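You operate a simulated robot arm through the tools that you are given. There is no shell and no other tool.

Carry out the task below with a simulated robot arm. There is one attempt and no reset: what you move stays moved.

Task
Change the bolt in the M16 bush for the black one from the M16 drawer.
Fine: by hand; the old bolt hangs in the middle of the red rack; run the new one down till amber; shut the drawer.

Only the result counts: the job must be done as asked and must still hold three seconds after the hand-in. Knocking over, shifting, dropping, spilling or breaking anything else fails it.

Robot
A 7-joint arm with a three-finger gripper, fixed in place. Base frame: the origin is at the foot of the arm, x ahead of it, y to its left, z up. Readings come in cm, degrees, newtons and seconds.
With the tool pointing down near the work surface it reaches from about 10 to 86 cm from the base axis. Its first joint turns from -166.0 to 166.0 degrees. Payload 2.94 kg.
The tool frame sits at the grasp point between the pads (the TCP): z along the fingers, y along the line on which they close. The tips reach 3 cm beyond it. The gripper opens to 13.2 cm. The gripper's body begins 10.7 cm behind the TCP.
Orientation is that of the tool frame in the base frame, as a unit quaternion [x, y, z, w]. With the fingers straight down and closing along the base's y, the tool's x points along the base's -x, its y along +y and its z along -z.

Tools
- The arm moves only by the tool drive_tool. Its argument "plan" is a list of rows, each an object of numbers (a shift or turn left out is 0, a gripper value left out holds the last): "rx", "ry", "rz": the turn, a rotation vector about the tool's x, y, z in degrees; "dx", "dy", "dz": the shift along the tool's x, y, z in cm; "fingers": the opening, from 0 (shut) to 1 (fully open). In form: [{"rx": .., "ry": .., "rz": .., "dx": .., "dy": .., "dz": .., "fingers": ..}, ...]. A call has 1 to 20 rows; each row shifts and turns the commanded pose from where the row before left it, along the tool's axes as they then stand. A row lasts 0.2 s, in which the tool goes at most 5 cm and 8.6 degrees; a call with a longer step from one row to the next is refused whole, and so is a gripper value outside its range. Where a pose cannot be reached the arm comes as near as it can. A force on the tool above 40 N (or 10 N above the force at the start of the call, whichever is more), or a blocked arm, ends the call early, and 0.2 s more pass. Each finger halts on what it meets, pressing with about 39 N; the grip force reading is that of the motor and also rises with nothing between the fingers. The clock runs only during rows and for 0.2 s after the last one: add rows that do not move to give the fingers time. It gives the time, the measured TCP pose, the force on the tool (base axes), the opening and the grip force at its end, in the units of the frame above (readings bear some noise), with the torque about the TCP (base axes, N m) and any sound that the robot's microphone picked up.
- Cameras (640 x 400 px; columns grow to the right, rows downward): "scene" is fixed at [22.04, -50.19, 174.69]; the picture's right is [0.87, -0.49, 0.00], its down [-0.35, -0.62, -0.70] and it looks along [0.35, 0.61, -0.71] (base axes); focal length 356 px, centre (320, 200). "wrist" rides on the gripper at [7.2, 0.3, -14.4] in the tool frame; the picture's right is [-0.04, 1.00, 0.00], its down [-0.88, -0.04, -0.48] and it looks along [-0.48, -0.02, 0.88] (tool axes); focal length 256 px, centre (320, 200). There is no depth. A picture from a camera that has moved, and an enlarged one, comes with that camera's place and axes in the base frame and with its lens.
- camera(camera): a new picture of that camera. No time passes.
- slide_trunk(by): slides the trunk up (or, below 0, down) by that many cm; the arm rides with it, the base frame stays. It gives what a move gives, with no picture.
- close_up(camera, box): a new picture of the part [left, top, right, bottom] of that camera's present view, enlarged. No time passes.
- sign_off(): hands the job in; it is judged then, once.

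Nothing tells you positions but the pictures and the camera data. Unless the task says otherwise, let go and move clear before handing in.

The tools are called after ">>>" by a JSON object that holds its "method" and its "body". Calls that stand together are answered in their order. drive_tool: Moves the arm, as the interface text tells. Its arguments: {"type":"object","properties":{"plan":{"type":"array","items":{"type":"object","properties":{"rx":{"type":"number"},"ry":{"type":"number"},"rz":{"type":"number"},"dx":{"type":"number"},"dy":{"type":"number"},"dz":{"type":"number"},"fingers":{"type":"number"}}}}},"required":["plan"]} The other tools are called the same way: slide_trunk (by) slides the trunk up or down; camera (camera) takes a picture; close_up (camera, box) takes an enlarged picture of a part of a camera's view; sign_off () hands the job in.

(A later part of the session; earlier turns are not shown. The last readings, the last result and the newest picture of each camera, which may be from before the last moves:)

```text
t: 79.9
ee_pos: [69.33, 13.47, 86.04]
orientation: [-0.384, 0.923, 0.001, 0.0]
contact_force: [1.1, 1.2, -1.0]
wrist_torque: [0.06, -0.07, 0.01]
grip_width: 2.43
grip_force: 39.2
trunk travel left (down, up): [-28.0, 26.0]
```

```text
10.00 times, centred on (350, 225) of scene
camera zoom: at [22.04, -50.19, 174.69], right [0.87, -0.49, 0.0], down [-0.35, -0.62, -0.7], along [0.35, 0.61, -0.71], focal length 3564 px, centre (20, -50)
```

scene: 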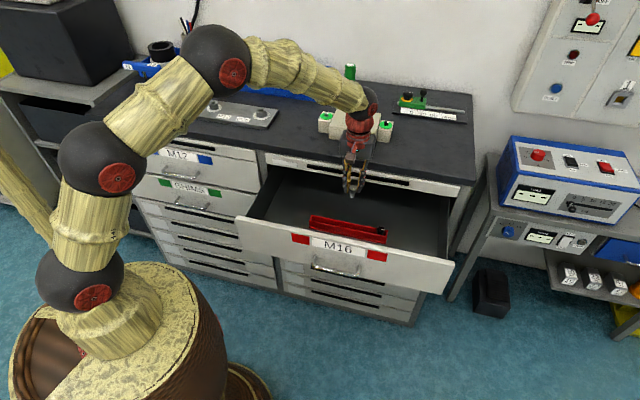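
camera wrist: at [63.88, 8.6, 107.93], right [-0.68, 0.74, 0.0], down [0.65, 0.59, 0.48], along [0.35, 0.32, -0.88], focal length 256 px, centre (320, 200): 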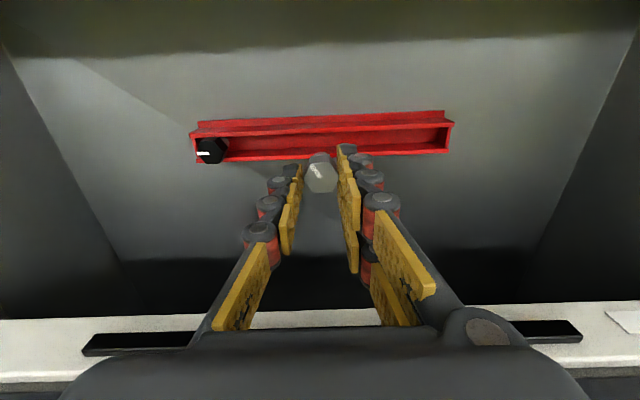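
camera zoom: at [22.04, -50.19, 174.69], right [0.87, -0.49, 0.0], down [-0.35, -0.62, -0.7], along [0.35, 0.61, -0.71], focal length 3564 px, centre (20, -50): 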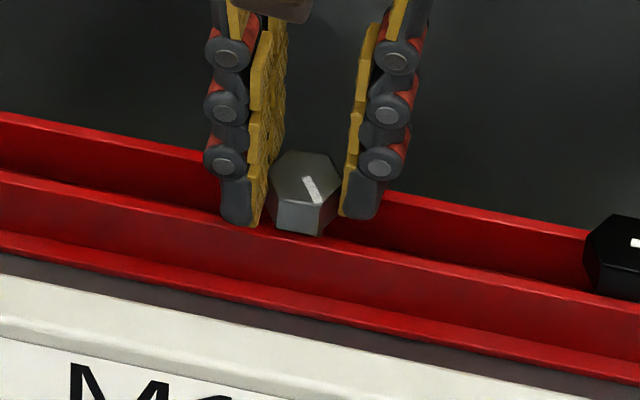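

>>> {"method": "drive_tool", "body": {"plan": [{"dz": 0.1}, {"dz": 0.1}, {}]}}

>>> {"method": "close_up", "body": {"camera": "scene", "box": [320, 205, 380, 245]}}

>>> {"method": "camera", "body": {"camera": "wrist"}}

```text
t: 80.7
ee_pos: [69.16, 13.51, 86.03]
orientation: [-0.384, 0.923, 0.002, -0.001]
contact_force: [0.0, 0.0, -1.1]
wrist_torque: [0.02, 0.0, 0.01]
grip_width: 2.4
grip_force: 39.1
trunk travel left (down, up): [-28.0, 26.0]
```

```text
10.00 times, centred on (350, 225) of scene
camera zoom: at [22.04, -50.19, 174.69], right [0.87, -0.49, 0.0], down [-0.35, -0.62, -0.7], along [0.35, 0.61, -0.71], focal length 3564 px, centre (20, -50)
```

zoom: 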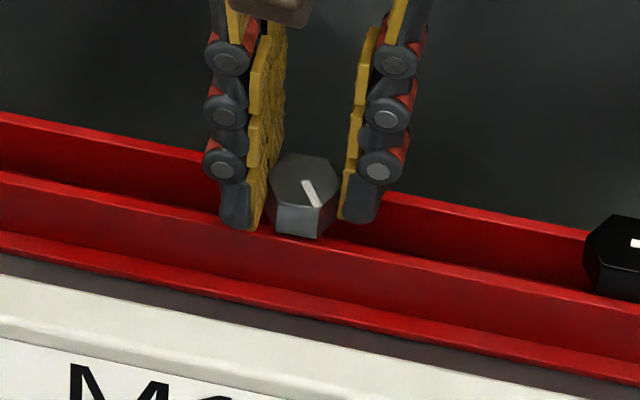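

```text
taken
camera wrist: at [63.84, 8.48, 100.31], right [-0.68, 0.74, 0.0], down [0.65, 0.59, 0.48], along [0.35, 0.32, -0.88], focal length 256 px, centre (320, 200)
```

wrist: 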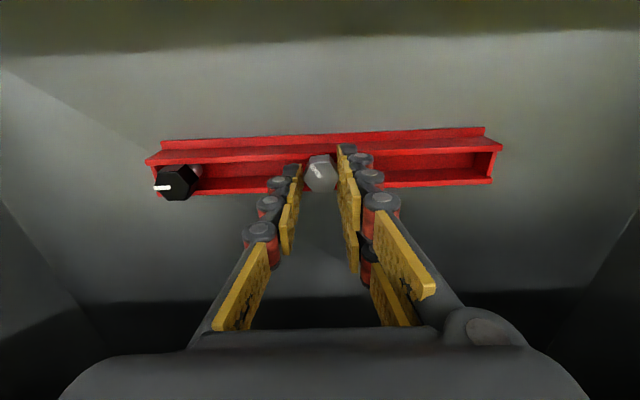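

>>> {"method": "drive_tool", "body": {"plan": [{"dz": 0.1}, {"dz": 0.1}, {}]}}

>>> {"method": "close_up", "body": {"camera": "scene", "box": [320, 205, 380, 245]}}

```text
t: 81.5
ee_pos: [69.18, 13.64, 85.75]
orientation: [-0.384, 0.923, 0.001, 0.0]
contact_force: [0.1, 0.9, -0.9]
wrist_torque: [0.0, 0.02, -0.02]
grip_width: 2.43
grip_force: 39.0
trunk travel left (down, up): [-28.0, 26.0]
```

```text
10.00 times, centred on (350, 225) of scene
camera zoom: at [22.04, -50.19, 174.69], right [0.87, -0.49, 0.0], down [-0.35, -0.62, -0.7], along [0.35, 0.61, -0.71], focal length 3564 px, centre (20, -50)
```

zoom: 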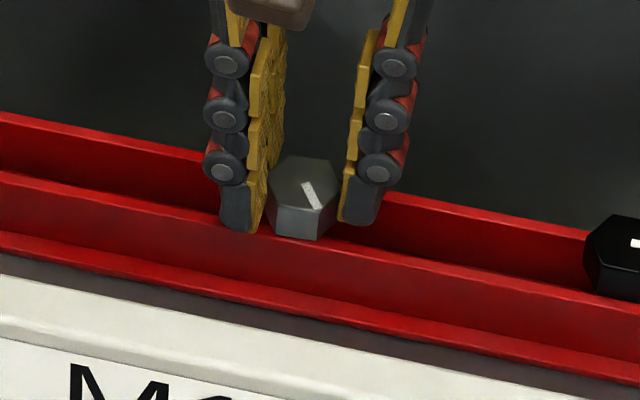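

>>> {"method": "close_up", "body": {"camera": "wrist", "box": [140, 110, 380, 230]}}

```text
2.67 times, centred on (260, 170) of wrist
camera zoom: at [63.86, 8.51, 100.14], right [-0.68, 0.74, 0.0], down [0.65, 0.59, 0.48], along [0.35, 0.32, -0.88], focal length 683 px, centre (480, 280)
```

zoom: 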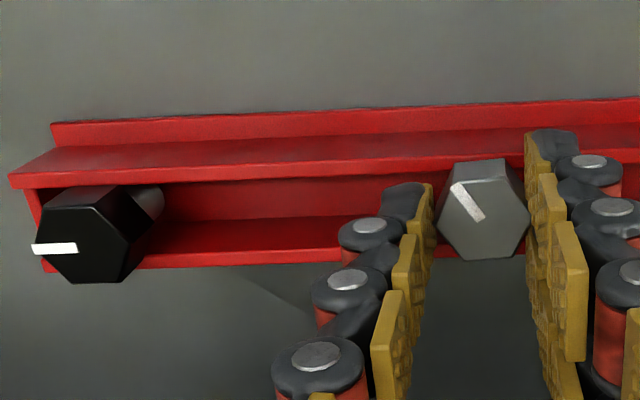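

>>> {"method": "close_up", "body": {"camera": "scene", "box": [365, 215, 395, 240]}}

>>> {"method": "close_up", "body": {"camera": "scene", "box": [335, 210, 365, 235]}}

>>> {"method": "close_up", "body": {"camera": "wrist", "box": [140, 140, 220, 220]}}

>>> {"method": "close_up", "body": {"camera": "wrist", "box": [430, 120, 510, 190]}}

```text
16.00 times, centred on (380, 228) of scene
camera zoom: at [22.04, -50.19, 174.69], right [0.87, -0.49, 0.0], down [-0.35, -0.62, -0.7], along [0.35, 0.61, -0.71], focal length 5702 px, centre (-640, -240)
```

zoom: 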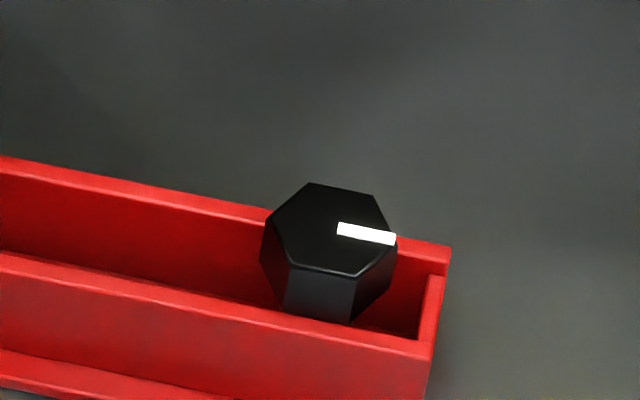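

```text
16.00 times, centred on (350, 222) of scene
camera zoom: at [22.04, -50.19, 174.69], right [0.87, -0.49, 0.0], down [-0.35, -0.62, -0.7], along [0.35, 0.61, -0.71], focal length 5702 px, centre (-160, -160)
```

zoom: 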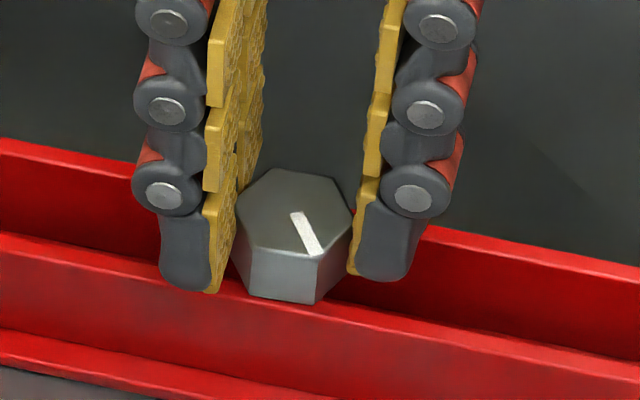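

```text
5.00 times, centred on (180, 180) of wrist
camera zoom: at [63.86, 8.51, 100.14], right [-0.68, 0.74, 0.0], down [0.65, 0.59, 0.48], along [0.35, 0.32, -0.88], focal length 1280 px, centre (1020, 300)
```

zoom: 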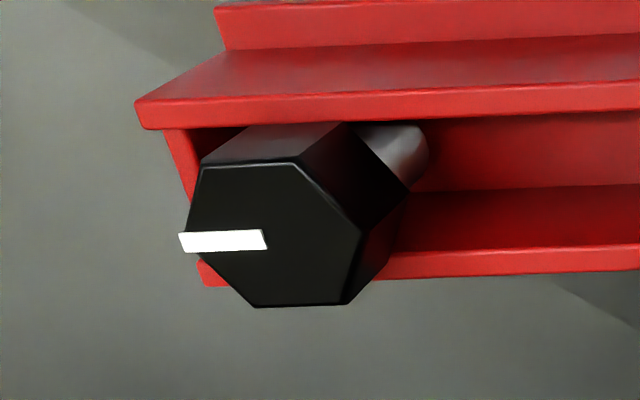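

```text
5.71 times, centred on (470, 155) of wrist
camera zoom: at [63.86, 8.51, 100.14], right [-0.68, 0.74, 0.0], down [0.65, 0.59, 0.48], along [0.35, 0.32, -0.88], focal length 1463 px, centre (-537, 457)
```

zoom: 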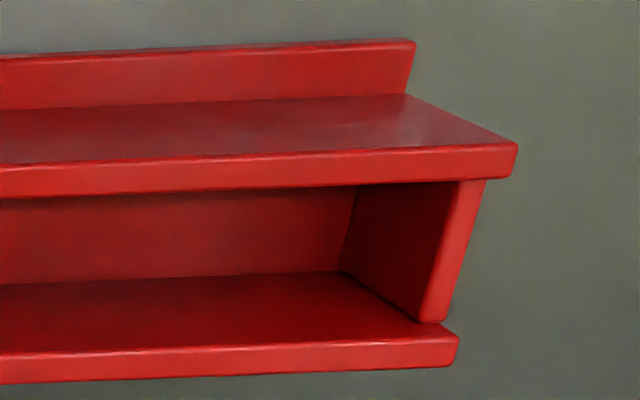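

The scene close-up shows the shank well inside the channel and the head at about wall-top level, like the black one. I'll lower slightly more to feel for contact.

>>> {"method": "drive_tool", "body": {"plan": [{"dz": 0.1}, {"dz": 0.1}, {}]}}

>>> {"method": "close_up", "body": {"camera": "scene", "box": [335, 210, 365, 235]}}

```text
t: 82.3
ee_pos: [69.28, 13.66, 85.73]
orientation: [-0.384, 0.923, 0.001, 0.002]
contact_force: [-0.7, 1.8, 11.6]
wrist_torque: [-0.11, 0.08, 0.02]
grip_width: 2.44
grip_force: 38.9
trunk travel left (down, up): [-28.0, 26.0]
```

```text
16.00 times, centred on (350, 222) of scene
camera zoom: at [22.04, -50.19, 174.69], right [0.87, -0.49, 0.0], down [-0.35, -0.62, -0.7], along [0.35, 0.61, -0.71], focal length 5702 px, centre (-160, -160)
```

zoom: 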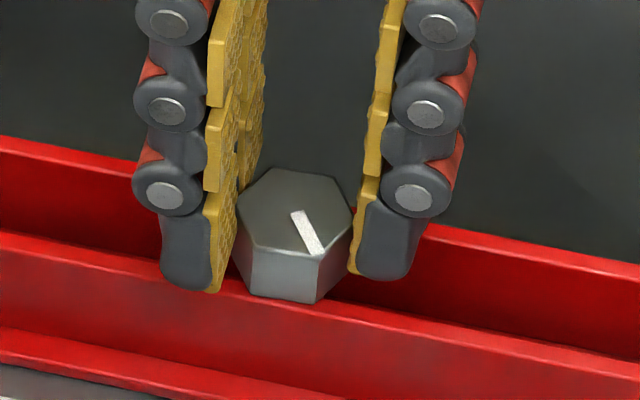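

Contact confirmed: 11.6 N upward, so the head is resting on the rails. I'll ease off and release.

>>> {"method": "drive_tool", "body": {"plan": [{"dz": -0.15}, {"fingers": 0.25}, {}, {"fingers": 0.35}, {}, {}]}}

>>> {"method": "close_up", "body": {"camera": "scene", "box": [325, 205, 375, 240]}}

>>> {"method": "camera", "body": {"camera": "wrist"}}

```text
t: 83.7
ee_pos: [69.29, 13.55, 85.75]
orientation: [-0.383, 0.924, 0.001, -0.001]
contact_force: [0.2, 1.2, -0.2]
wrist_torque: [0.01, 0.01, 0.02]
grip_width: 4.6
grip_force: 0.0
trunk travel left (down, up): [-28.0, 26.0]
```

```text
11.43 times, centred on (350, 222) of scene
camera zoom: at [22.04, -50.19, 174.69], right [0.87, -0.49, 0.0], down [-0.35, -0.62, -0.7], along [0.35, 0.61, -0.71], focal length 4073 px, centre (-23, -57)
```

zoom: 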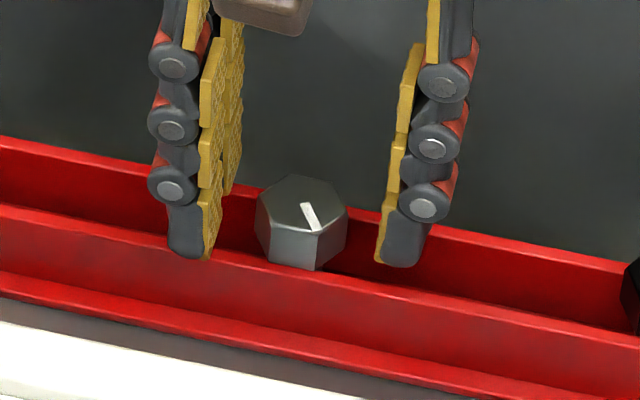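

```text
taken
camera wrist: at [63.85, 8.55, 100.09], right [-0.68, 0.74, 0.0], down [0.65, 0.59, 0.48], along [0.35, 0.32, -0.88], focal length 256 px, centre (320, 200)
```

wrist: 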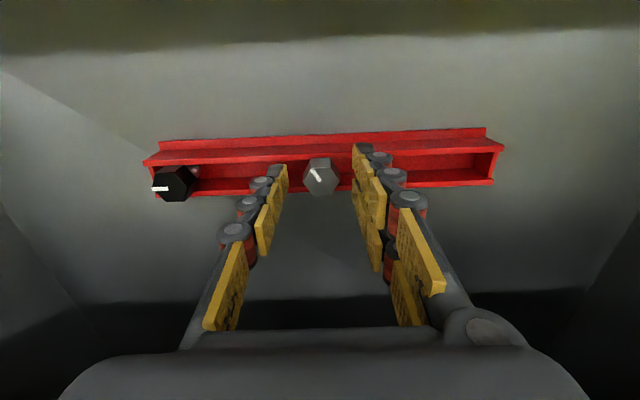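

The old bolt now hangs in the middle of the rack. I'll lift away and check that it stayed put.

>>> {"method": "drive_tool", "body": {"plan": [{"dz": -0.5}, {"dz": -1.5}, {"dz": -2}, {"dz": -2}, {"dz": -2}, {}]}}

>>> {"method": "camera", "body": {"camera": "wrist"}}

>>> {"method": "close_up", "body": {"camera": "scene", "box": [300, 200, 400, 255]}}

```text
t: 85.1
ee_pos: [69.25, 13.43, 93.51]
orientation: [-0.383, 0.924, 0.001, -0.001]
contact_force: [-0.1, -1.1, -0.8]
wrist_torque: [-0.01, 0.01, 0.0]
grip_width: 4.61
grip_force: 0.0
trunk travel left (down, up): [-28.0, 26.0]
```

```text
taken
camera wrist: at [63.87, 8.39, 107.89], right [-0.68, 0.74, 0.0], down [0.65, 0.59, 0.48], along [0.35, 0.32, -0.88], focal length 256 px, centre (320, 200)
```

wrist: 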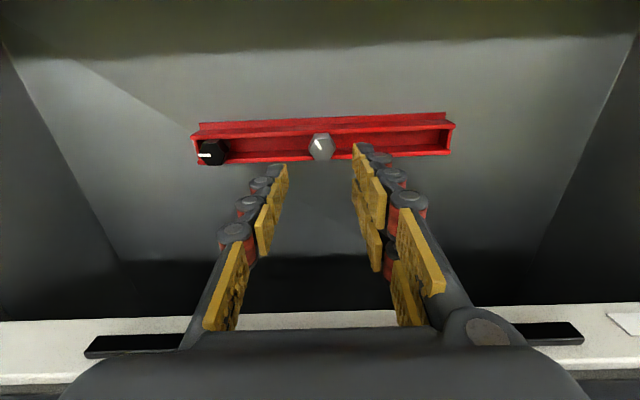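

```text
6.40 times, centred on (350, 228) of scene
camera zoom: at [22.04, -50.19, 174.69], right [0.87, -0.49, 0.0], down [-0.35, -0.62, -0.7], along [0.35, 0.61, -0.71], focal length 2281 px, centre (128, 24)
```

zoom: 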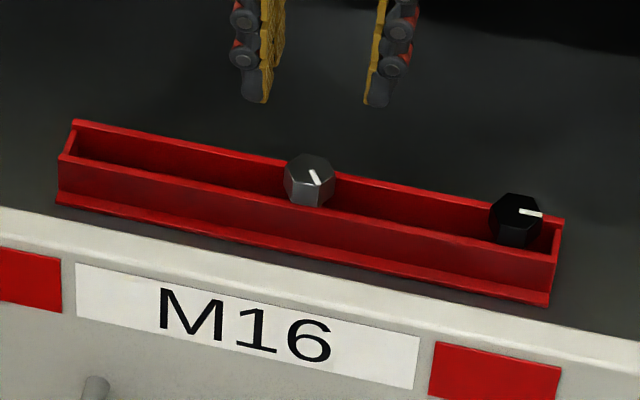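

>>> {"method": "drive_tool", "body": {"plan": [{"dy": -3.7}, {"dy": -3.7}, {"dy": -3.6}, {}]}}

>>> {"method": "camera", "body": {"camera": "wrist"}}

>>> {"method": "close_up", "body": {"camera": "wrist", "box": [270, 90, 390, 190]}}

```text
t: 86.1
ee_pos: [77.08, 5.58, 93.76]
orientation: [-0.384, 0.923, 0.001, 0.0]
contact_force: [-0.1, -0.3, -0.2]
wrist_torque: [-0.02, 0.03, -0.01]
grip_width: 4.61
grip_force: 0.1
trunk travel left (down, up): [-28.0, 26.0]
```

```text
taken
camera wrist: at [71.68, 0.59, 108.11], right [-0.68, 0.74, 0.0], down [0.65, 0.59, 0.48], along [0.35, 0.32, -0.88], focal length 256 px, centre (320, 200)
```

wrist: 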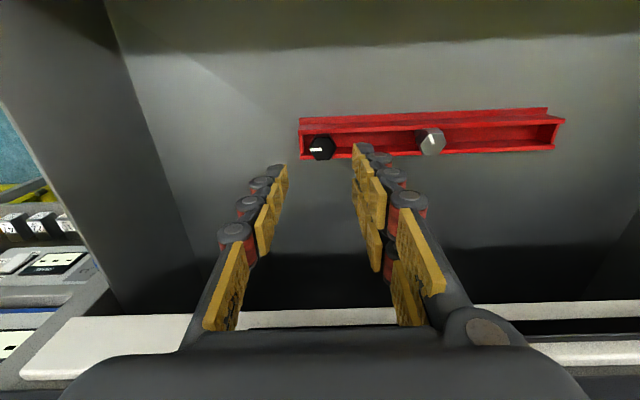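

```text
4.00 times, centred on (330, 140) of wrist
camera zoom: at [71.68, 0.59, 108.11], right [-0.68, 0.74, 0.0], down [0.65, 0.59, 0.48], along [0.35, 0.32, -0.88], focal length 1024 px, centre (280, 440)
```

zoom: 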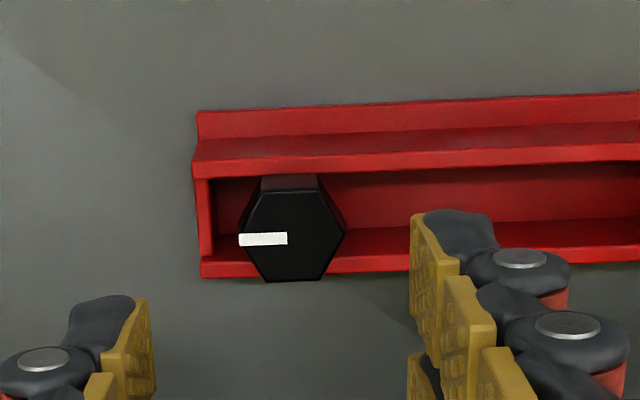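

The black bolt's corners also point along the bench, so I'll turn 30° to take it across the flats and recentre over it.

>>> {"method": "drive_tool", "body": {"plan": [{"dx": -0.27, "dy": 0.35}, {"rz": -7.5}, {"rz": -7.5}, {"rz": -7.5}, {"rz": -7.5, "dz": 1.5}, {"dz": 1.5}, {}]}}

>>> {"method": "camera", "body": {"camera": "wrist"}}

>>> {"method": "close_up", "body": {"camera": "wrist", "box": [270, 100, 390, 200]}}

```text
t: 87.7
ee_pos: [77.04, 6.06, 90.55]
orientation: [-0.609, 0.793, 0.001, 0.0]
contact_force: [0.4, 0.8, 0.6]
wrist_torque: [0.04, 0.06, 0.0]
grip_width: 4.63
grip_force: 0.0
trunk travel left (down, up): [-28.0, 26.0]
```

```text
taken
camera wrist: at [74.76, -0.96, 104.95], right [-0.95, 0.3, 0.0], down [0.26, 0.84, 0.48], along [0.14, 0.46, -0.88], focal length 256 px, centre (320, 200)
```

wrist: 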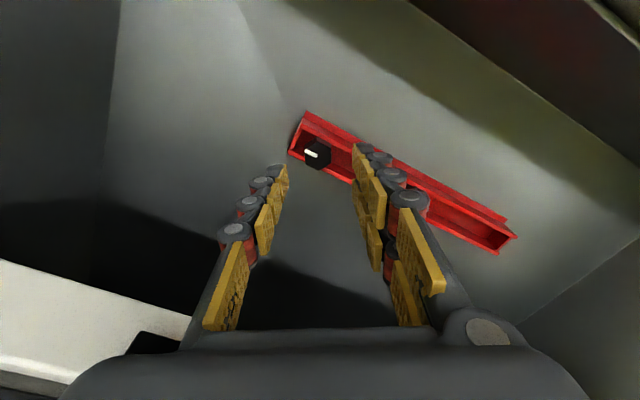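

```text
4.00 times, centred on (330, 150) of wrist
camera zoom: at [74.76, -0.96, 104.95], right [-0.95, 0.3, 0.0], down [0.26, 0.84, 0.48], along [0.14, 0.46, -0.88], focal length 1024 px, centre (280, 400)
```

zoom: 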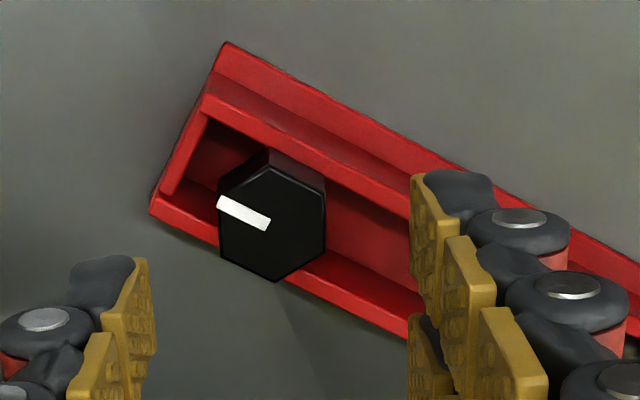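

Flats are aligned with the pads. I'll apply a small centring correction and descend to grip the black head.

>>> {"method": "drive_tool", "body": {"plan": [{"dx": 0.09, "dy": -0.16, "dz": 1.0}, {"dz": 1.2}, {"dz": 1.0}, {"dz": 0.7}, {"dz": 0.4}, {}]}}

>>> {"method": "close_up", "body": {"camera": "wrist", "box": [270, 130, 370, 210]}}

>>> {"method": "close_up", "body": {"camera": "scene", "box": [360, 205, 400, 240]}}

```text
t: 89.1
ee_pos: [77.22, 6.11, 86.43]
orientation: [-0.61, 0.792, 0.001, -0.001]
contact_force: [0.7, -0.6, -0.8]
wrist_torque: [0.0, -0.01, 0.01]
grip_width: 4.63
grip_force: 0.2
trunk travel left (down, up): [-28.0, 26.0]
```

```text
5.00 times, centred on (320, 170) of wrist
camera zoom: at [74.92, -0.96, 100.69], right [-0.95, 0.3, 0.0], down [0.26, 0.84, 0.48], along [0.14, 0.46, -0.88], focal length 1280 px, centre (320, 350)
```

zoom: 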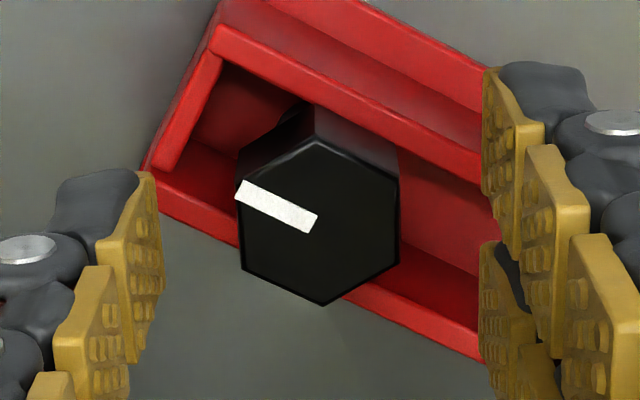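

```text
11.43 times, centred on (380, 222) of scene
camera zoom: at [22.04, -50.19, 174.69], right [0.87, -0.49, 0.0], down [-0.35, -0.62, -0.7], along [0.35, 0.61, -0.71], focal length 4073 px, centre (-366, -57)
```

zoom: 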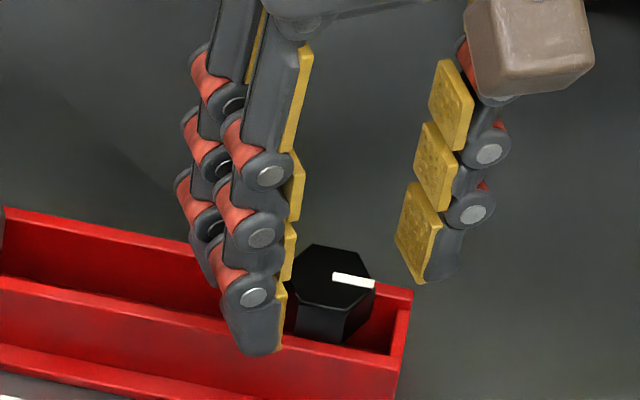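

>>> {"method": "drive_tool", "body": {"plan": [{"dz": 0.15}, {"dz": 0.15}, {"dz": 0.1}, {}]}}

>>> {"method": "close_up", "body": {"camera": "scene", "box": [360, 205, 400, 240]}}

```text
t: 90.1
ee_pos: [77.11, 6.03, 85.91]
orientation: [-0.61, 0.793, 0.002, 0.0]
contact_force: [-0.1, -0.6, 0.1]
wrist_torque: [0.01, 0.01, 0.01]
grip_width: 4.65
grip_force: 0.0
trunk travel left (down, up): [-28.0, 26.0]
```

```text
11.43 times, centred on (380, 222) of scene
camera zoom: at [22.04, -50.19, 174.69], right [0.87, -0.49, 0.0], down [-0.35, -0.62, -0.7], along [0.35, 0.61, -0.71], focal length 4073 px, centre (-366, -57)
```

zoom: 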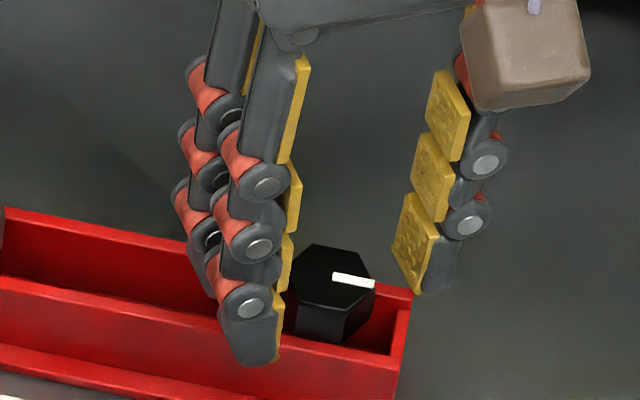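

No contact yet, so the tips are above the walls. I'll close on the black head.

>>> {"method": "drive_tool", "body": {"plan": [{"fingers": 0.2}, {}, {"fingers": 0.0}, {}, {}, {}]}}

>>> {"method": "close_up", "body": {"camera": "scene", "box": [360, 205, 400, 240]}}

>>> {"method": "close_up", "body": {"camera": "wrist", "box": [270, 130, 370, 210]}}

```text
t: 91.5
ee_pos: [77.13, 6.06, 85.92]
orientation: [-0.609, 0.793, 0.002, 0.0]
contact_force: [1.0, -0.5, -0.2]
wrist_torque: [0.02, 0.01, -0.02]
grip_width: 2.31
grip_force: 38.8
trunk travel left (down, up): [-28.0, 26.0]
```

```text
11.43 times, centred on (380, 222) of scene
camera zoom: at [22.04, -50.19, 174.69], right [0.87, -0.49, 0.0], down [-0.35, -0.62, -0.7], along [0.35, 0.61, -0.71], focal length 4073 px, centre (-366, -57)
```

zoom: 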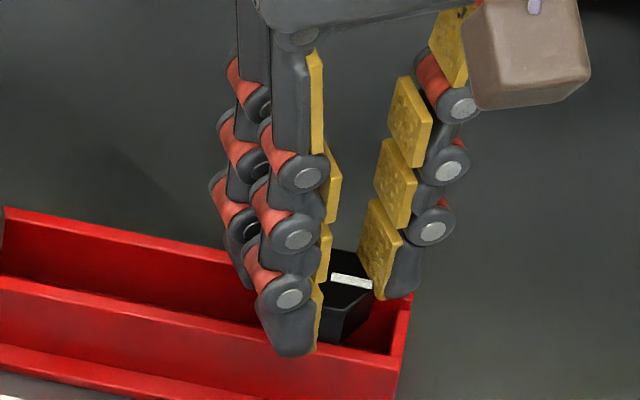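

```text
5.00 times, centred on (320, 170) of wrist
camera zoom: at [74.87, -0.98, 100.29], right [-0.95, 0.3, 0.0], down [0.26, 0.84, 0.48], along [0.14, 0.46, -0.88], focal length 1280 px, centre (320, 350)
```

zoom: 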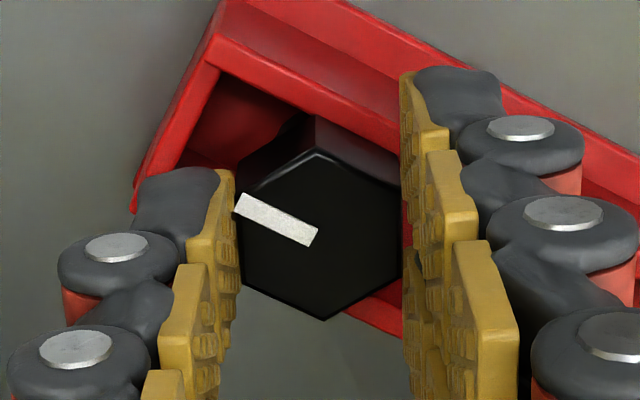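

Gripped at 2.31 cm across the flats. I'll lift it slowly out of the rack.

>>> {"method": "drive_tool", "body": {"plan": [{"dz": -0.3}, {"dz": -0.5}, {"dz": -0.7}, {"dz": -1}, {"dz": -1}, {"dz": -1.5}, {"dz": -2}, {"dz": -2}, {"dz": -2}, {}]}}

>>> {"method": "camera", "body": {"camera": "wrist"}}

>>> {"method": "close_up", "body": {"camera": "scene", "box": [300, 160, 420, 255]}}

```text
t: 93.7
ee_pos: [76.98, 5.94, 96.85]
orientation: [-0.609, 0.793, 0.002, 0.001]
contact_force: [-0.1, -0.5, -1.4]
wrist_torque: [0.02, 0.02, 0.0]
grip_width: 2.34
grip_force: 39.4
trunk travel left (down, up): [-28.0, 26.0]
```

```text
taken
camera wrist: at [74.8, -1.05, 111.28], right [-0.95, 0.3, 0.0], down [0.26, 0.84, 0.48], along [0.14, 0.46, -0.88], focal length 256 px, centre (320, 200)
```

wrist: 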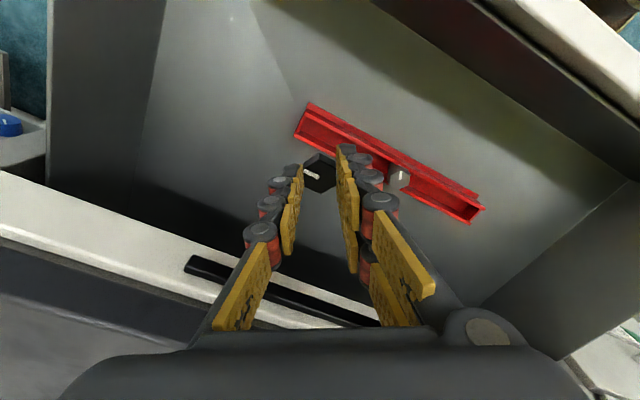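

```text
4.21 times, centred on (360, 208) of scene
camera zoom: at [22.04, -50.19, 174.69], right [0.87, -0.49, 0.0], down [-0.35, -0.62, -0.7], along [0.35, 0.61, -0.71], focal length 1500 px, centre (152, 168)
```

zoom: 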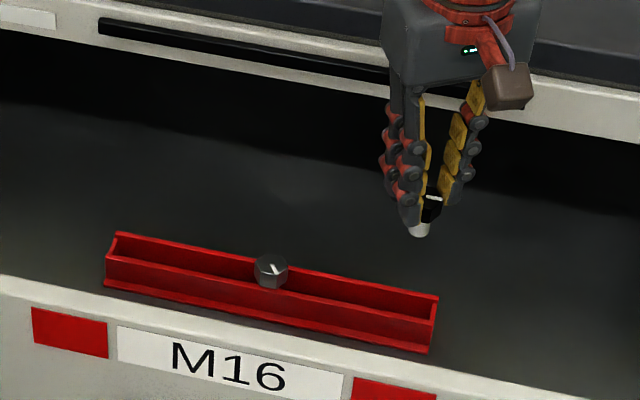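

I have the black bolt and the old one is still hanging in the middle. I'll raise the trunk, square up and carry the bolt to the M16 bush.

>>> {"method": "slide_trunk", "body": {"by": 20}}

>>> {"method": "drive_tool", "body": {"plan": [{"rz": 7.5, "dz": -1.5}, {"rz": 7.5, "dz": -1.5}, {"rz": 7.5, "dz": -1}, {"rz": 7.5, "dz": -1}, {"dy": 4.9}, {"dy": 4.9}, {"dy": 4.9}, {"dy": 4.9}, {"dy": 4.9}, {"dy": 4.9}, {"dy": 4.9}, {"dy": 4.9}, {"dy": 4.9}, {"dy": 4.9}, {}]}}

```text
t: 95.8
ee_pos: [76.99, 5.99, 116.93]
orientation: [-0.61, 0.792, 0.002, -0.001]
contact_force: [0.5, 0.1, -1.7]
wrist_torque: [-0.01, 0.02, -0.01]
grip_width: 2.35
grip_force: 39.3
trunk travel left (down, up): [-48.0, 6.0]
```

```text
t: 99.0
ee_pos: [42.17, 40.71, 122.14]
orientation: [-0.383, 0.924, 0.002, -0.001]
contact_force: [0.5, -0.7, -1.0]
wrist_torque: [0.05, 0.04, 0.0]
grip_width: 2.33
grip_force: 39.2
trunk travel left (down, up): [-48.0, 6.0]
```

>>> {"method": "drive_tool", "body": {"plan": [{"dx": -4.14, "dy": 0.11}, {"dx": -4.14, "dy": 0.11}, {"dx": -4.14, "dy": 0.11}, {"dx": -4.14, "dy": 0.11}, {"dx": -4.14, "dy": 0.11}, {"dx": -4.14, "dy": 0.11}, {}]}}

>>> {"method": "close_up", "body": {"camera": "wrist", "box": [260, 80, 380, 200]}}

>>> {"method": "drive_tool", "body": {"plan": [{"rz": -8.33}, {"rz": -8.33}, {"rz": -8.33}, {"rz": -8.33}, {"rz": -8.33}, {"rz": -8.33}, {"rz": -8.33}, {"rz": -8.33}, {"rz": -8.33}, {"rz": -8.33}, {"rz": -8.33}, {"rz": -8.33}, {"rz": -8.33}, {"rz": -8.33}, {"rz": -8.33}, {"rz": -8.33}, {"rz": -8.33}, {"rz": -8.33}, {}]}}

>>> {"method": "close_up", "body": {"camera": "wrist", "box": [260, 80, 380, 200]}}

```text
t: 100.6
ee_pos: [59.25, 58.8, 122.49]
orientation: [-0.383, 0.924, 0.001, 0.0]
contact_force: [0.0, 0.4, -0.7]
wrist_torque: [0.02, 0.01, -0.04]
grip_width: 2.34
grip_force: 38.8
trunk travel left (down, up): [-48.0, 6.0]
```

```text
3.33 times, centred on (320, 140) of wrist
camera zoom: at [53.88, 53.66, 136.77], right [-0.68, 0.74, 0.0], down [0.65, 0.59, 0.48], along [0.35, 0.32, -0.88], focal length 853 px, centre (320, 400)
```

zoom: 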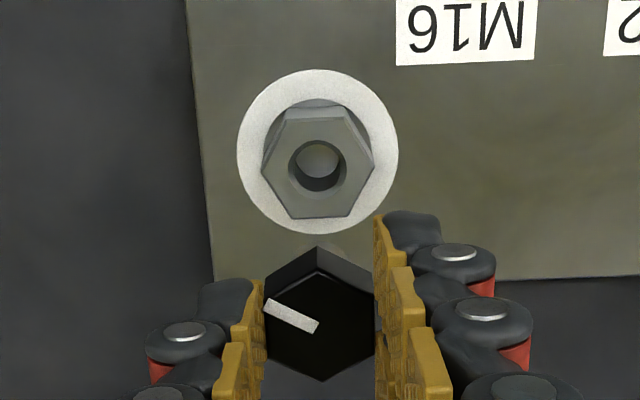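

```text
t: 104.6
ee_pos: [59.36, 58.6, 122.19]
orientation: [0.991, 0.131, 0.0, -0.001]
contact_force: [0.8, 1.1, -0.9]
wrist_torque: [-0.02, 0.01, 0.02]
grip_width: 2.34
grip_force: 38.8
trunk travel left (down, up): [-48.0, 6.0]
```

```text
3.33 times, centred on (320, 140) of wrist
camera zoom: at [66.43, 60.09, 136.47], right [0.22, -0.98, 0.0], down [-0.86, -0.19, 0.48], along [-0.47, -0.1, -0.88], focal length 853 px, centre (320, 400)
```

zoom: 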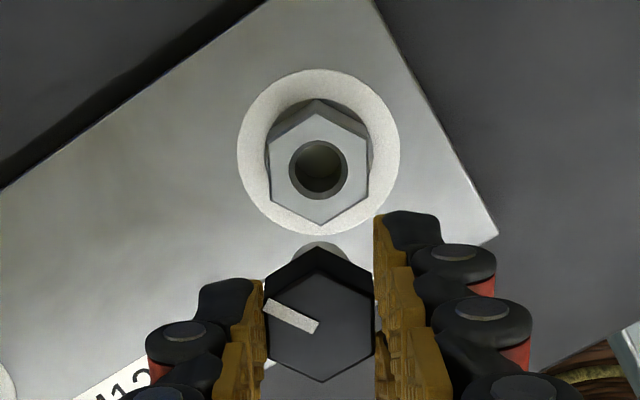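

The hole centre is at (59.33, 58.68), within a millimetre of the tool axis. The wrist is at the start of its clockwise range, so I'll descend toward the bush in stages.

>>> {"method": "drive_tool", "body": {"plan": [{"dy": -0.08, "dz": 2}, {"dz": 2}, {"dz": 2}, {"dz": 1.5}, {}]}}

>>> {"method": "close_up", "body": {"camera": "scene", "box": [230, 80, 290, 130]}}

>>> {"method": "close_up", "body": {"camera": "wrist", "box": [260, 100, 380, 220]}}

```text
t: 105.8
ee_pos: [59.53, 58.61, 114.56]
orientation: [0.991, 0.131, 0.0, -0.001]
contact_force: [-0.8, -0.7, -1.0]
wrist_torque: [-0.01, 0.02, 0.01]
grip_width: 2.34
grip_force: 38.7
trunk travel left (down, up): [-48.0, 6.0]
```

```text
8.00 times, centred on (260, 105) of scene
camera zoom: at [22.04, -50.19, 174.69], right [0.87, -0.49, 0.0], down [-0.35, -0.62, -0.7], along [0.35, 0.61, -0.71], focal length 2851 px, centre (800, 960)
```

zoom: 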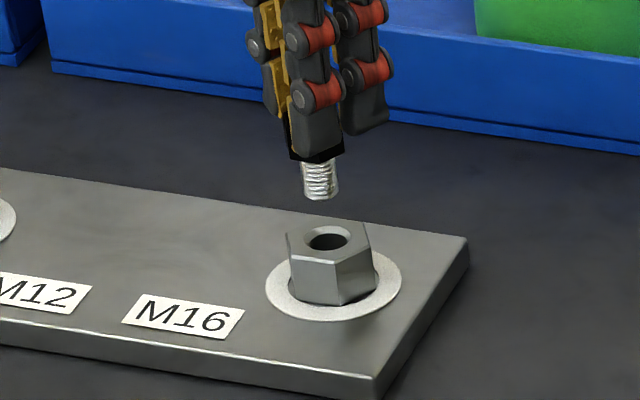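

```text
3.33 times, centred on (320, 160) of wrist
camera zoom: at [66.51, 60.1, 128.94], right [0.22, -0.98, 0.0], down [-0.86, -0.19, 0.48], along [-0.47, -0.1, -0.88], focal length 853 px, centre (320, 333)
```

zoom: 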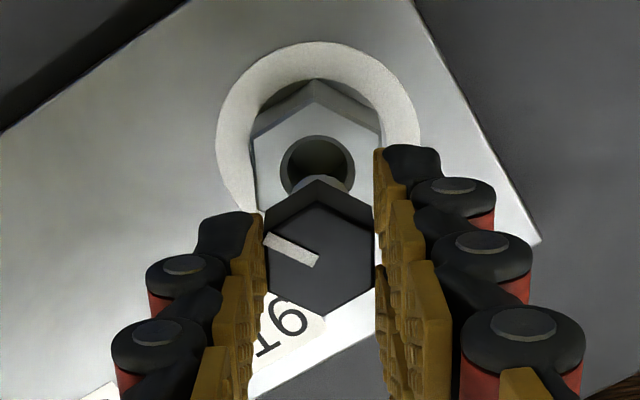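

>>> {"method": "drive_tool", "body": {"plan": [{"dy": -0.07, "dz": 0.8}, {"dz": 0.8}, {}]}}

>>> {"method": "close_up", "body": {"camera": "scene", "box": [230, 80, 290, 130]}}

>>> {"method": "close_up", "body": {"camera": "wrist", "box": [260, 100, 380, 220]}}

```text
t: 106.6
ee_pos: [59.52, 58.85, 113.05]
orientation: [0.991, 0.131, 0.0, -0.001]
contact_force: [0.6, 0.0, -0.9]
wrist_torque: [-0.01, 0.03, 0.01]
grip_width: 2.35
grip_force: 39.0
trunk travel left (down, up): [-48.0, 6.0]
```

```text
8.00 times, centred on (260, 105) of scene
camera zoom: at [22.04, -50.19, 174.69], right [0.87, -0.49, 0.0], down [-0.35, -0.62, -0.7], along [0.35, 0.61, -0.71], focal length 2851 px, centre (800, 960)
```

zoom: 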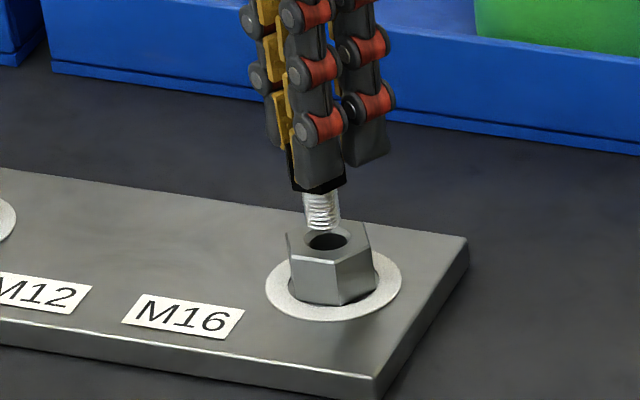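

```text
3.33 times, centred on (320, 160) of wrist
camera zoom: at [66.47, 60.22, 127.38], right [0.22, -0.98, 0.0], down [-0.86, -0.19, 0.48], along [-0.47, -0.1, -0.88], focal length 853 px, centre (320, 333)
```

zoom: 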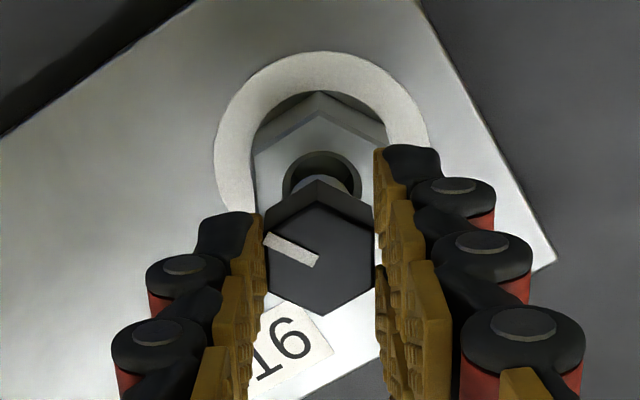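

>>> {"method": "drive_tool", "body": {"plan": [{"dz": 0.3}, {"dz": 0.3}, {"dz": 0.2}, {}]}}

>>> {"method": "drive_tool", "body": {"plan": [{"dz": 0.2}, {"dz": 0.2}, {}]}}

>>> {"method": "close_up", "body": {"camera": "scene", "box": [230, 80, 290, 130]}}

>>> {"method": "close_up", "body": {"camera": "wrist", "box": [260, 100, 380, 220]}}

```text
t: 107.6
ee_pos: [59.41, 58.75, 112.22]
orientation: [0.991, 0.131, 0.0, -0.002]
contact_force: [-0.1, 0.9, -0.8]
wrist_torque: [0.0, 0.0, 0.0]
grip_width: 2.34
grip_force: 38.9
trunk travel left (down, up): [-48.0, 6.0]
```

```text
t: 108.4
ee_pos: [59.31, 58.87, 111.8]
orientation: [0.992, 0.13, 0.0, -0.001]
contact_force: [2.0, -0.9, -0.1]
wrist_torque: [0.04, -0.04, -0.01]
grip_width: 2.36
grip_force: 38.7
trunk travel left (down, up): [-48.0, 6.0]
```

```text
8.00 times, centred on (260, 105) of scene
camera zoom: at [22.04, -50.19, 174.69], right [0.87, -0.49, 0.0], down [-0.35, -0.62, -0.7], along [0.35, 0.61, -0.71], focal length 2851 px, centre (800, 960)
```

zoom: 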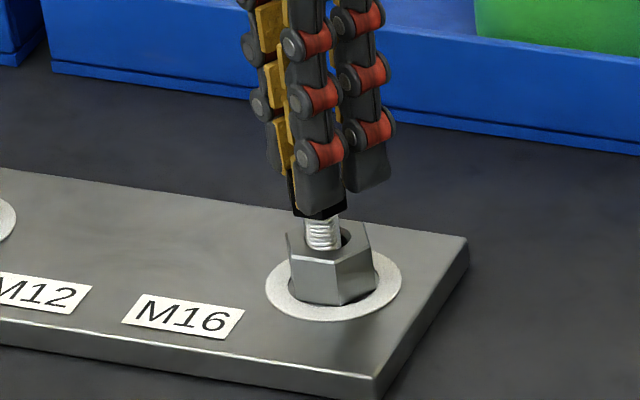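

```text
3.33 times, centred on (320, 160) of wrist
camera zoom: at [66.36, 60.24, 126.13], right [0.22, -0.98, 0.0], down [-0.86, -0.19, 0.48], along [-0.47, -0.1, -0.88], focal length 853 px, centre (320, 333)
```

zoom: 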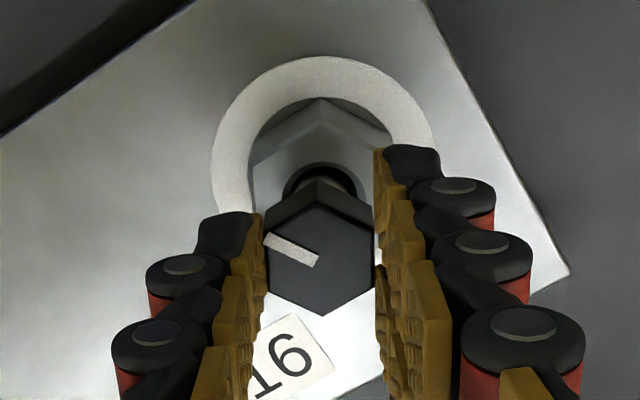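

The tip is in the bush. I'll ease down until the thread start is felt.

>>> {"method": "drive_tool", "body": {"plan": [{"dz": 0.15}, {"dz": 0.1}, {}]}}

>>> {"method": "drive_tool", "body": {"plan": [{"dz": 0.1}, {"dz": 0.1}, {}]}}

```text
t: 109.2
ee_pos: [59.35, 58.88, 111.51]
orientation: [0.992, 0.13, 0.0, -0.001]
contact_force: [1.7, -0.8, 0.4]
wrist_torque: [-0.06, -0.12, 0.01]
grip_width: 2.35
grip_force: 39.3
trunk travel left (down, up): [-48.0, 6.0]
```

```text
t: 110.0
ee_pos: [59.31, 58.82, 111.48]
orientation: [0.991, 0.131, 0.0, -0.001]
contact_force: [4.0, -1.1, 0.1]
wrist_torque: [-0.08, -0.22, 0.03]
grip_width: 2.34
grip_force: 38.8
trunk travel left (down, up): [-48.0, 6.0]
```

>>> {"method": "drive_tool", "body": {"plan": [{"dx": 0.09, "dy": 0.04}, {"dz": 0.1}, {"dz": 0.1}, {}]}}

>>> {"method": "close_up", "body": {"camera": "scene", "box": [230, 80, 290, 130]}}

```text
t: 111.0
ee_pos: [59.45, 58.81, 111.17]
orientation: [0.991, 0.131, 0.0, -0.002]
contact_force: [0.3, 0.1, -1.6]
wrist_torque: [-0.02, 0.0, -0.01]
grip_width: 2.33
grip_force: 38.5
trunk travel left (down, up): [-48.0, 6.0]
```

```text
8.00 times, centred on (260, 105) of scene
camera zoom: at [22.04, -50.19, 174.69], right [0.87, -0.49, 0.0], down [-0.35, -0.62, -0.7], along [0.35, 0.61, -0.71], focal length 2851 px, centre (800, 960)
```

zoom: 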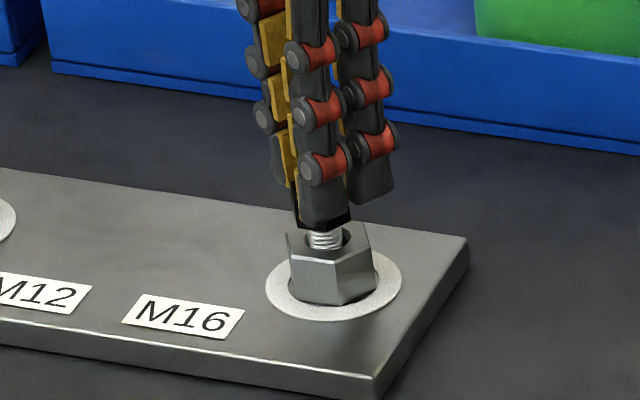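

>>> {"method": "drive_tool", "body": {"plan": [{"dz": 0.1}, {"dz": 0.1}, {}]}}

>>> {"method": "drive_tool", "body": {"plan": [{"dz": 0.1}, {"dz": 0.1}, {}]}}

```text
t: 111.8
ee_pos: [59.47, 58.95, 111.03]
orientation: [0.991, 0.131, 0.0, -0.001]
contact_force: [-0.2, 0.4, -1.3]
wrist_torque: [0.01, 0.01, -0.01]
grip_width: 2.32
grip_force: 39.0
trunk travel left (down, up): [-48.0, 6.0]
```

```text
t: 112.6
ee_pos: [59.61, 58.75, 110.82]
orientation: [0.991, 0.131, -0.001, 0.0]
contact_force: [2.6, -4.4, 0.1]
wrist_torque: [-0.18, -0.03, 0.03]
grip_width: 2.33
grip_force: 39.3
trunk travel left (down, up): [-48.0, 6.0]
```

>>> {"method": "close_up", "body": {"camera": "scene", "box": [240, 95, 280, 125]}}

>>> {"method": "close_up", "body": {"camera": "wrist", "box": [260, 100, 380, 220]}}

```text
13.33 times, centred on (260, 110) of scene
camera zoom: at [22.04, -50.19, 174.69], right [0.87, -0.49, 0.0], down [-0.35, -0.62, -0.7], along [0.35, 0.61, -0.71], focal length 4751 px, centre (1120, 1400)
```

zoom: 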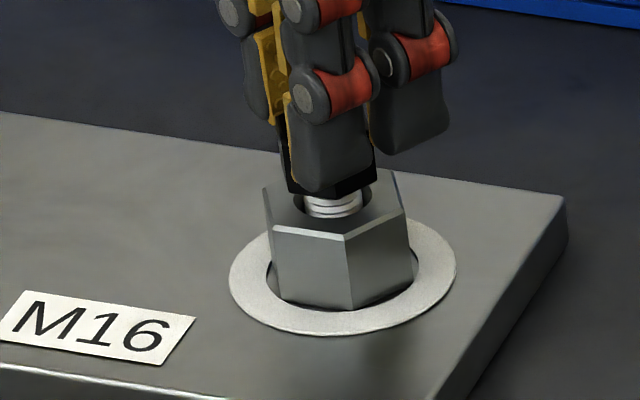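

```text
3.33 times, centred on (320, 160) of wrist
camera zoom: at [66.55, 60.2, 125.12], right [0.22, -0.98, 0.0], down [-0.86, -0.19, 0.48], along [-0.47, -0.1, -0.88], focal length 853 px, centre (320, 333)
```

zoom: 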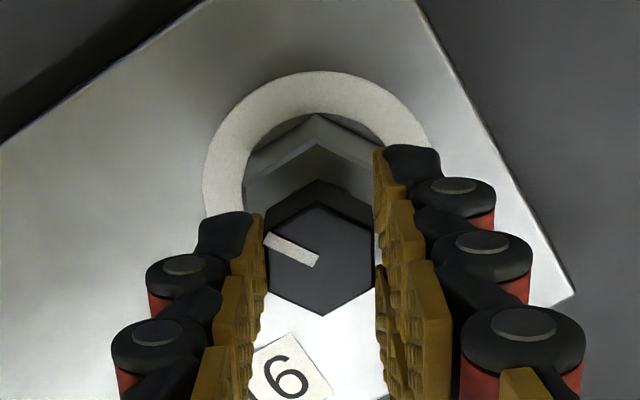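

>>> {"method": "drive_tool", "body": {"plan": [{"dx": 0.03, "dy": 0.09}, {"dz": 0.1}, {}]}}

>>> {"method": "drive_tool", "body": {"plan": [{"dz": 0.1}, {}]}}

```text
t: 113.4
ee_pos: [59.51, 58.84, 110.95]
orientation: [0.991, 0.131, 0.0, -0.002]
contact_force: [-1.7, -3.4, 3.8]
wrist_torque: [-0.19, 0.11, 0.01]
grip_width: 2.35
grip_force: 38.9
trunk travel left (down, up): [-48.0, 6.0]
```

```text
t: 114.0
ee_pos: [59.5, 58.77, 110.74]
orientation: [0.991, 0.13, 0.001, -0.002]
contact_force: [-1.7, -4.4, 9.5]
wrist_torque: [-0.21, 0.18, -0.04]
grip_width: 2.34
grip_force: 39.0
trunk travel left (down, up): [-48.0, 6.0]
```

Axial contact is felt at TCP z ≈ 110.8, so this is the thread start. I'll trim sideways and begin turning clockwise with matching feed.

>>> {"method": "drive_tool", "body": {"plan": [{"dx": -0.05, "dy": 0.07}, {"rz": 4, "dz": 0.01}, {"rz": 6, "dz": 0.015}, {"rz": 8, "dz": 0.02}, {"rz": 8, "dz": 0.02}, {"rz": 8, "dz": 0.02}, {}]}}

>>> {"method": "close_up", "body": {"camera": "scene", "box": [240, 95, 280, 125]}}

>>> {"method": "close_up", "body": {"camera": "wrist", "box": [260, 100, 380, 220]}}

```text
t: 115.6
ee_pos: [59.62, 58.58, 110.63]
orientation: [0.986, -0.166, 0.0, -0.002]
contact_force: [2.9, 3.8, 16.6]
wrist_torque: [0.13, -0.04, -0.07]
grip_width: 2.34
grip_force: 38.9
trunk travel left (down, up): [-48.0, 6.0]
```

```text
13.33 times, centred on (260, 110) of scene
camera zoom: at [22.04, -50.19, 174.69], right [0.87, -0.49, 0.0], down [-0.35, -0.62, -0.7], along [0.35, 0.61, -0.71], focal length 4751 px, centre (1120, 1400)
```

zoom: 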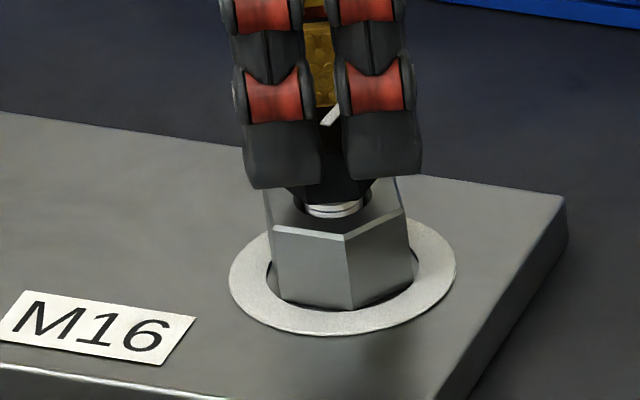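

```text
3.33 times, centred on (320, 160) of wrist
camera zoom: at [66.17, 55.83, 124.94], right [-0.37, -0.93, 0.0], down [-0.82, 0.32, 0.48], along [-0.44, 0.18, -0.88], focal length 853 px, centre (320, 333)
```

zoom: 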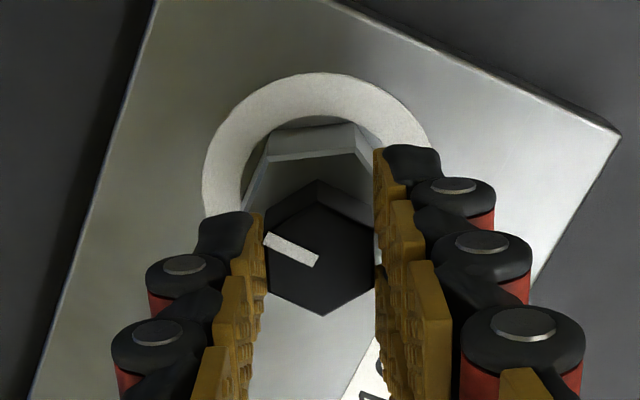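

>>> {"method": "drive_tool", "body": {"plan": [{"rz": 8}, {"rz": 8}, {"rz": 8}, {"rz": 8}, {"rz": 8}, {}]}}

>>> {"method": "close_up", "body": {"camera": "scene", "box": [240, 95, 280, 125]}}

```text
t: 117.0
ee_pos: [59.42, 58.43, 110.42]
orientation: [0.87, -0.493, -0.001, -0.001]
contact_force: [4.4, -1.2, 11.3]
wrist_torque: [-0.03, -0.19, -0.04]
grip_width: 2.32
grip_force: 38.9
trunk travel left (down, up): [-48.0, 6.0]
```

```text
13.33 times, centred on (260, 110) of scene
camera zoom: at [22.04, -50.19, 174.69], right [0.87, -0.49, 0.0], down [-0.35, -0.62, -0.7], along [0.35, 0.61, -0.71], focal length 4751 px, centre (1120, 1400)
```

zoom: 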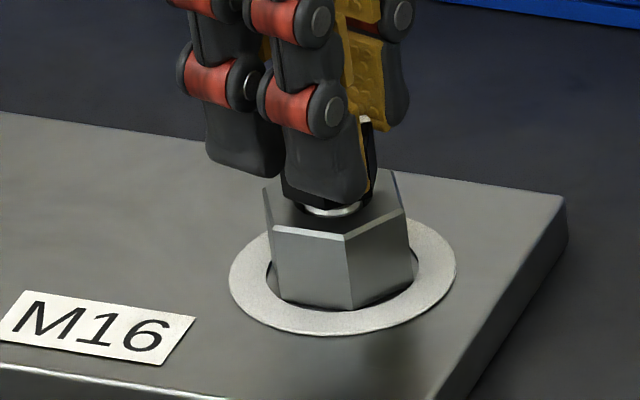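

The axial force dropped while turning, so the thread is engaged and pulling down. I'll carry on clockwise.

>>> {"method": "drive_tool", "body": {"plan": [{"dx": 0.06, "dy": -0.06, "rz": 4, "dz": 0.01}, {"rz": 8, "dz": 0.02}, {"rz": 8, "dz": 0.02}, {"rz": 8, "dz": 0.02}, {"rz": 8, "dz": 0.02}, {"rz": 8, "dz": 0.02}, {"rz": 8, "dz": 0.02}, {}]}}

>>> {"method": "close_up", "body": {"camera": "scene", "box": [240, 95, 280, 125]}}

>>> {"method": "close_up", "body": {"camera": "wrist", "box": [260, 100, 380, 220]}}

```text
t: 118.8
ee_pos: [59.36, 58.58, 110.31]
orientation: [-0.566, 0.825, 0.0, -0.001]
contact_force: [-11.9, -4.0, 3.2]
wrist_torque: [-0.12, 0.39, 0.01]
grip_width: 2.33
grip_force: 39.2
trunk travel left (down, up): [-48.0, 6.0]
```

```text
13.33 times, centred on (260, 110) of scene
camera zoom: at [22.04, -50.19, 174.69], right [0.87, -0.49, 0.0], down [-0.35, -0.62, -0.7], along [0.35, 0.61, -0.71], focal length 4751 px, centre (1120, 1400)
```

zoom: 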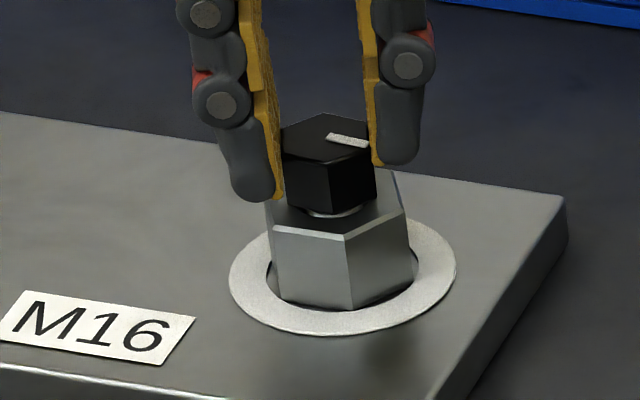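

```text
3.33 times, centred on (320, 160) of wrist
camera zoom: at [56.39, 51.83, 124.67], right [-0.92, 0.4, 0.0], down [0.35, 0.81, 0.48], along [0.19, 0.44, -0.88], focal length 853 px, centre (320, 333)
```

zoom: 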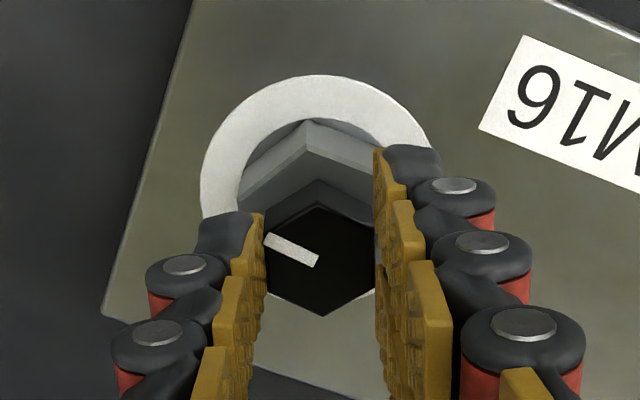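

>>> {"method": "drive_tool", "body": {"plan": [{"dx": 0.1, "dy": 0.13}, {}]}}

```text
t: 119.4
ee_pos: [59.27, 58.47, 110.34]
orientation: [-0.566, 0.824, 0.002, 0.0]
contact_force: [-7.6, -0.1, 0.0]
wrist_torque: [-0.01, 0.27, 0.0]
grip_width: 2.35
grip_force: 39.0
trunk travel left (down, up): [-48.0, 6.0]
```

>>> {"method": "drive_tool", "body": {"plan": [{"dx": 0.08, "dy": 0.2}, {}]}}

```text
t: 120.0
ee_pos: [59.33, 58.51, 110.3]
orientation: [-0.566, 0.824, 0.001, 0.0]
contact_force: [1.1, 1.5, -1.7]
wrist_torque: [0.04, -0.04, 0.02]
grip_width: 2.34
grip_force: 38.9
trunk travel left (down, up): [-48.0, 6.0]
```

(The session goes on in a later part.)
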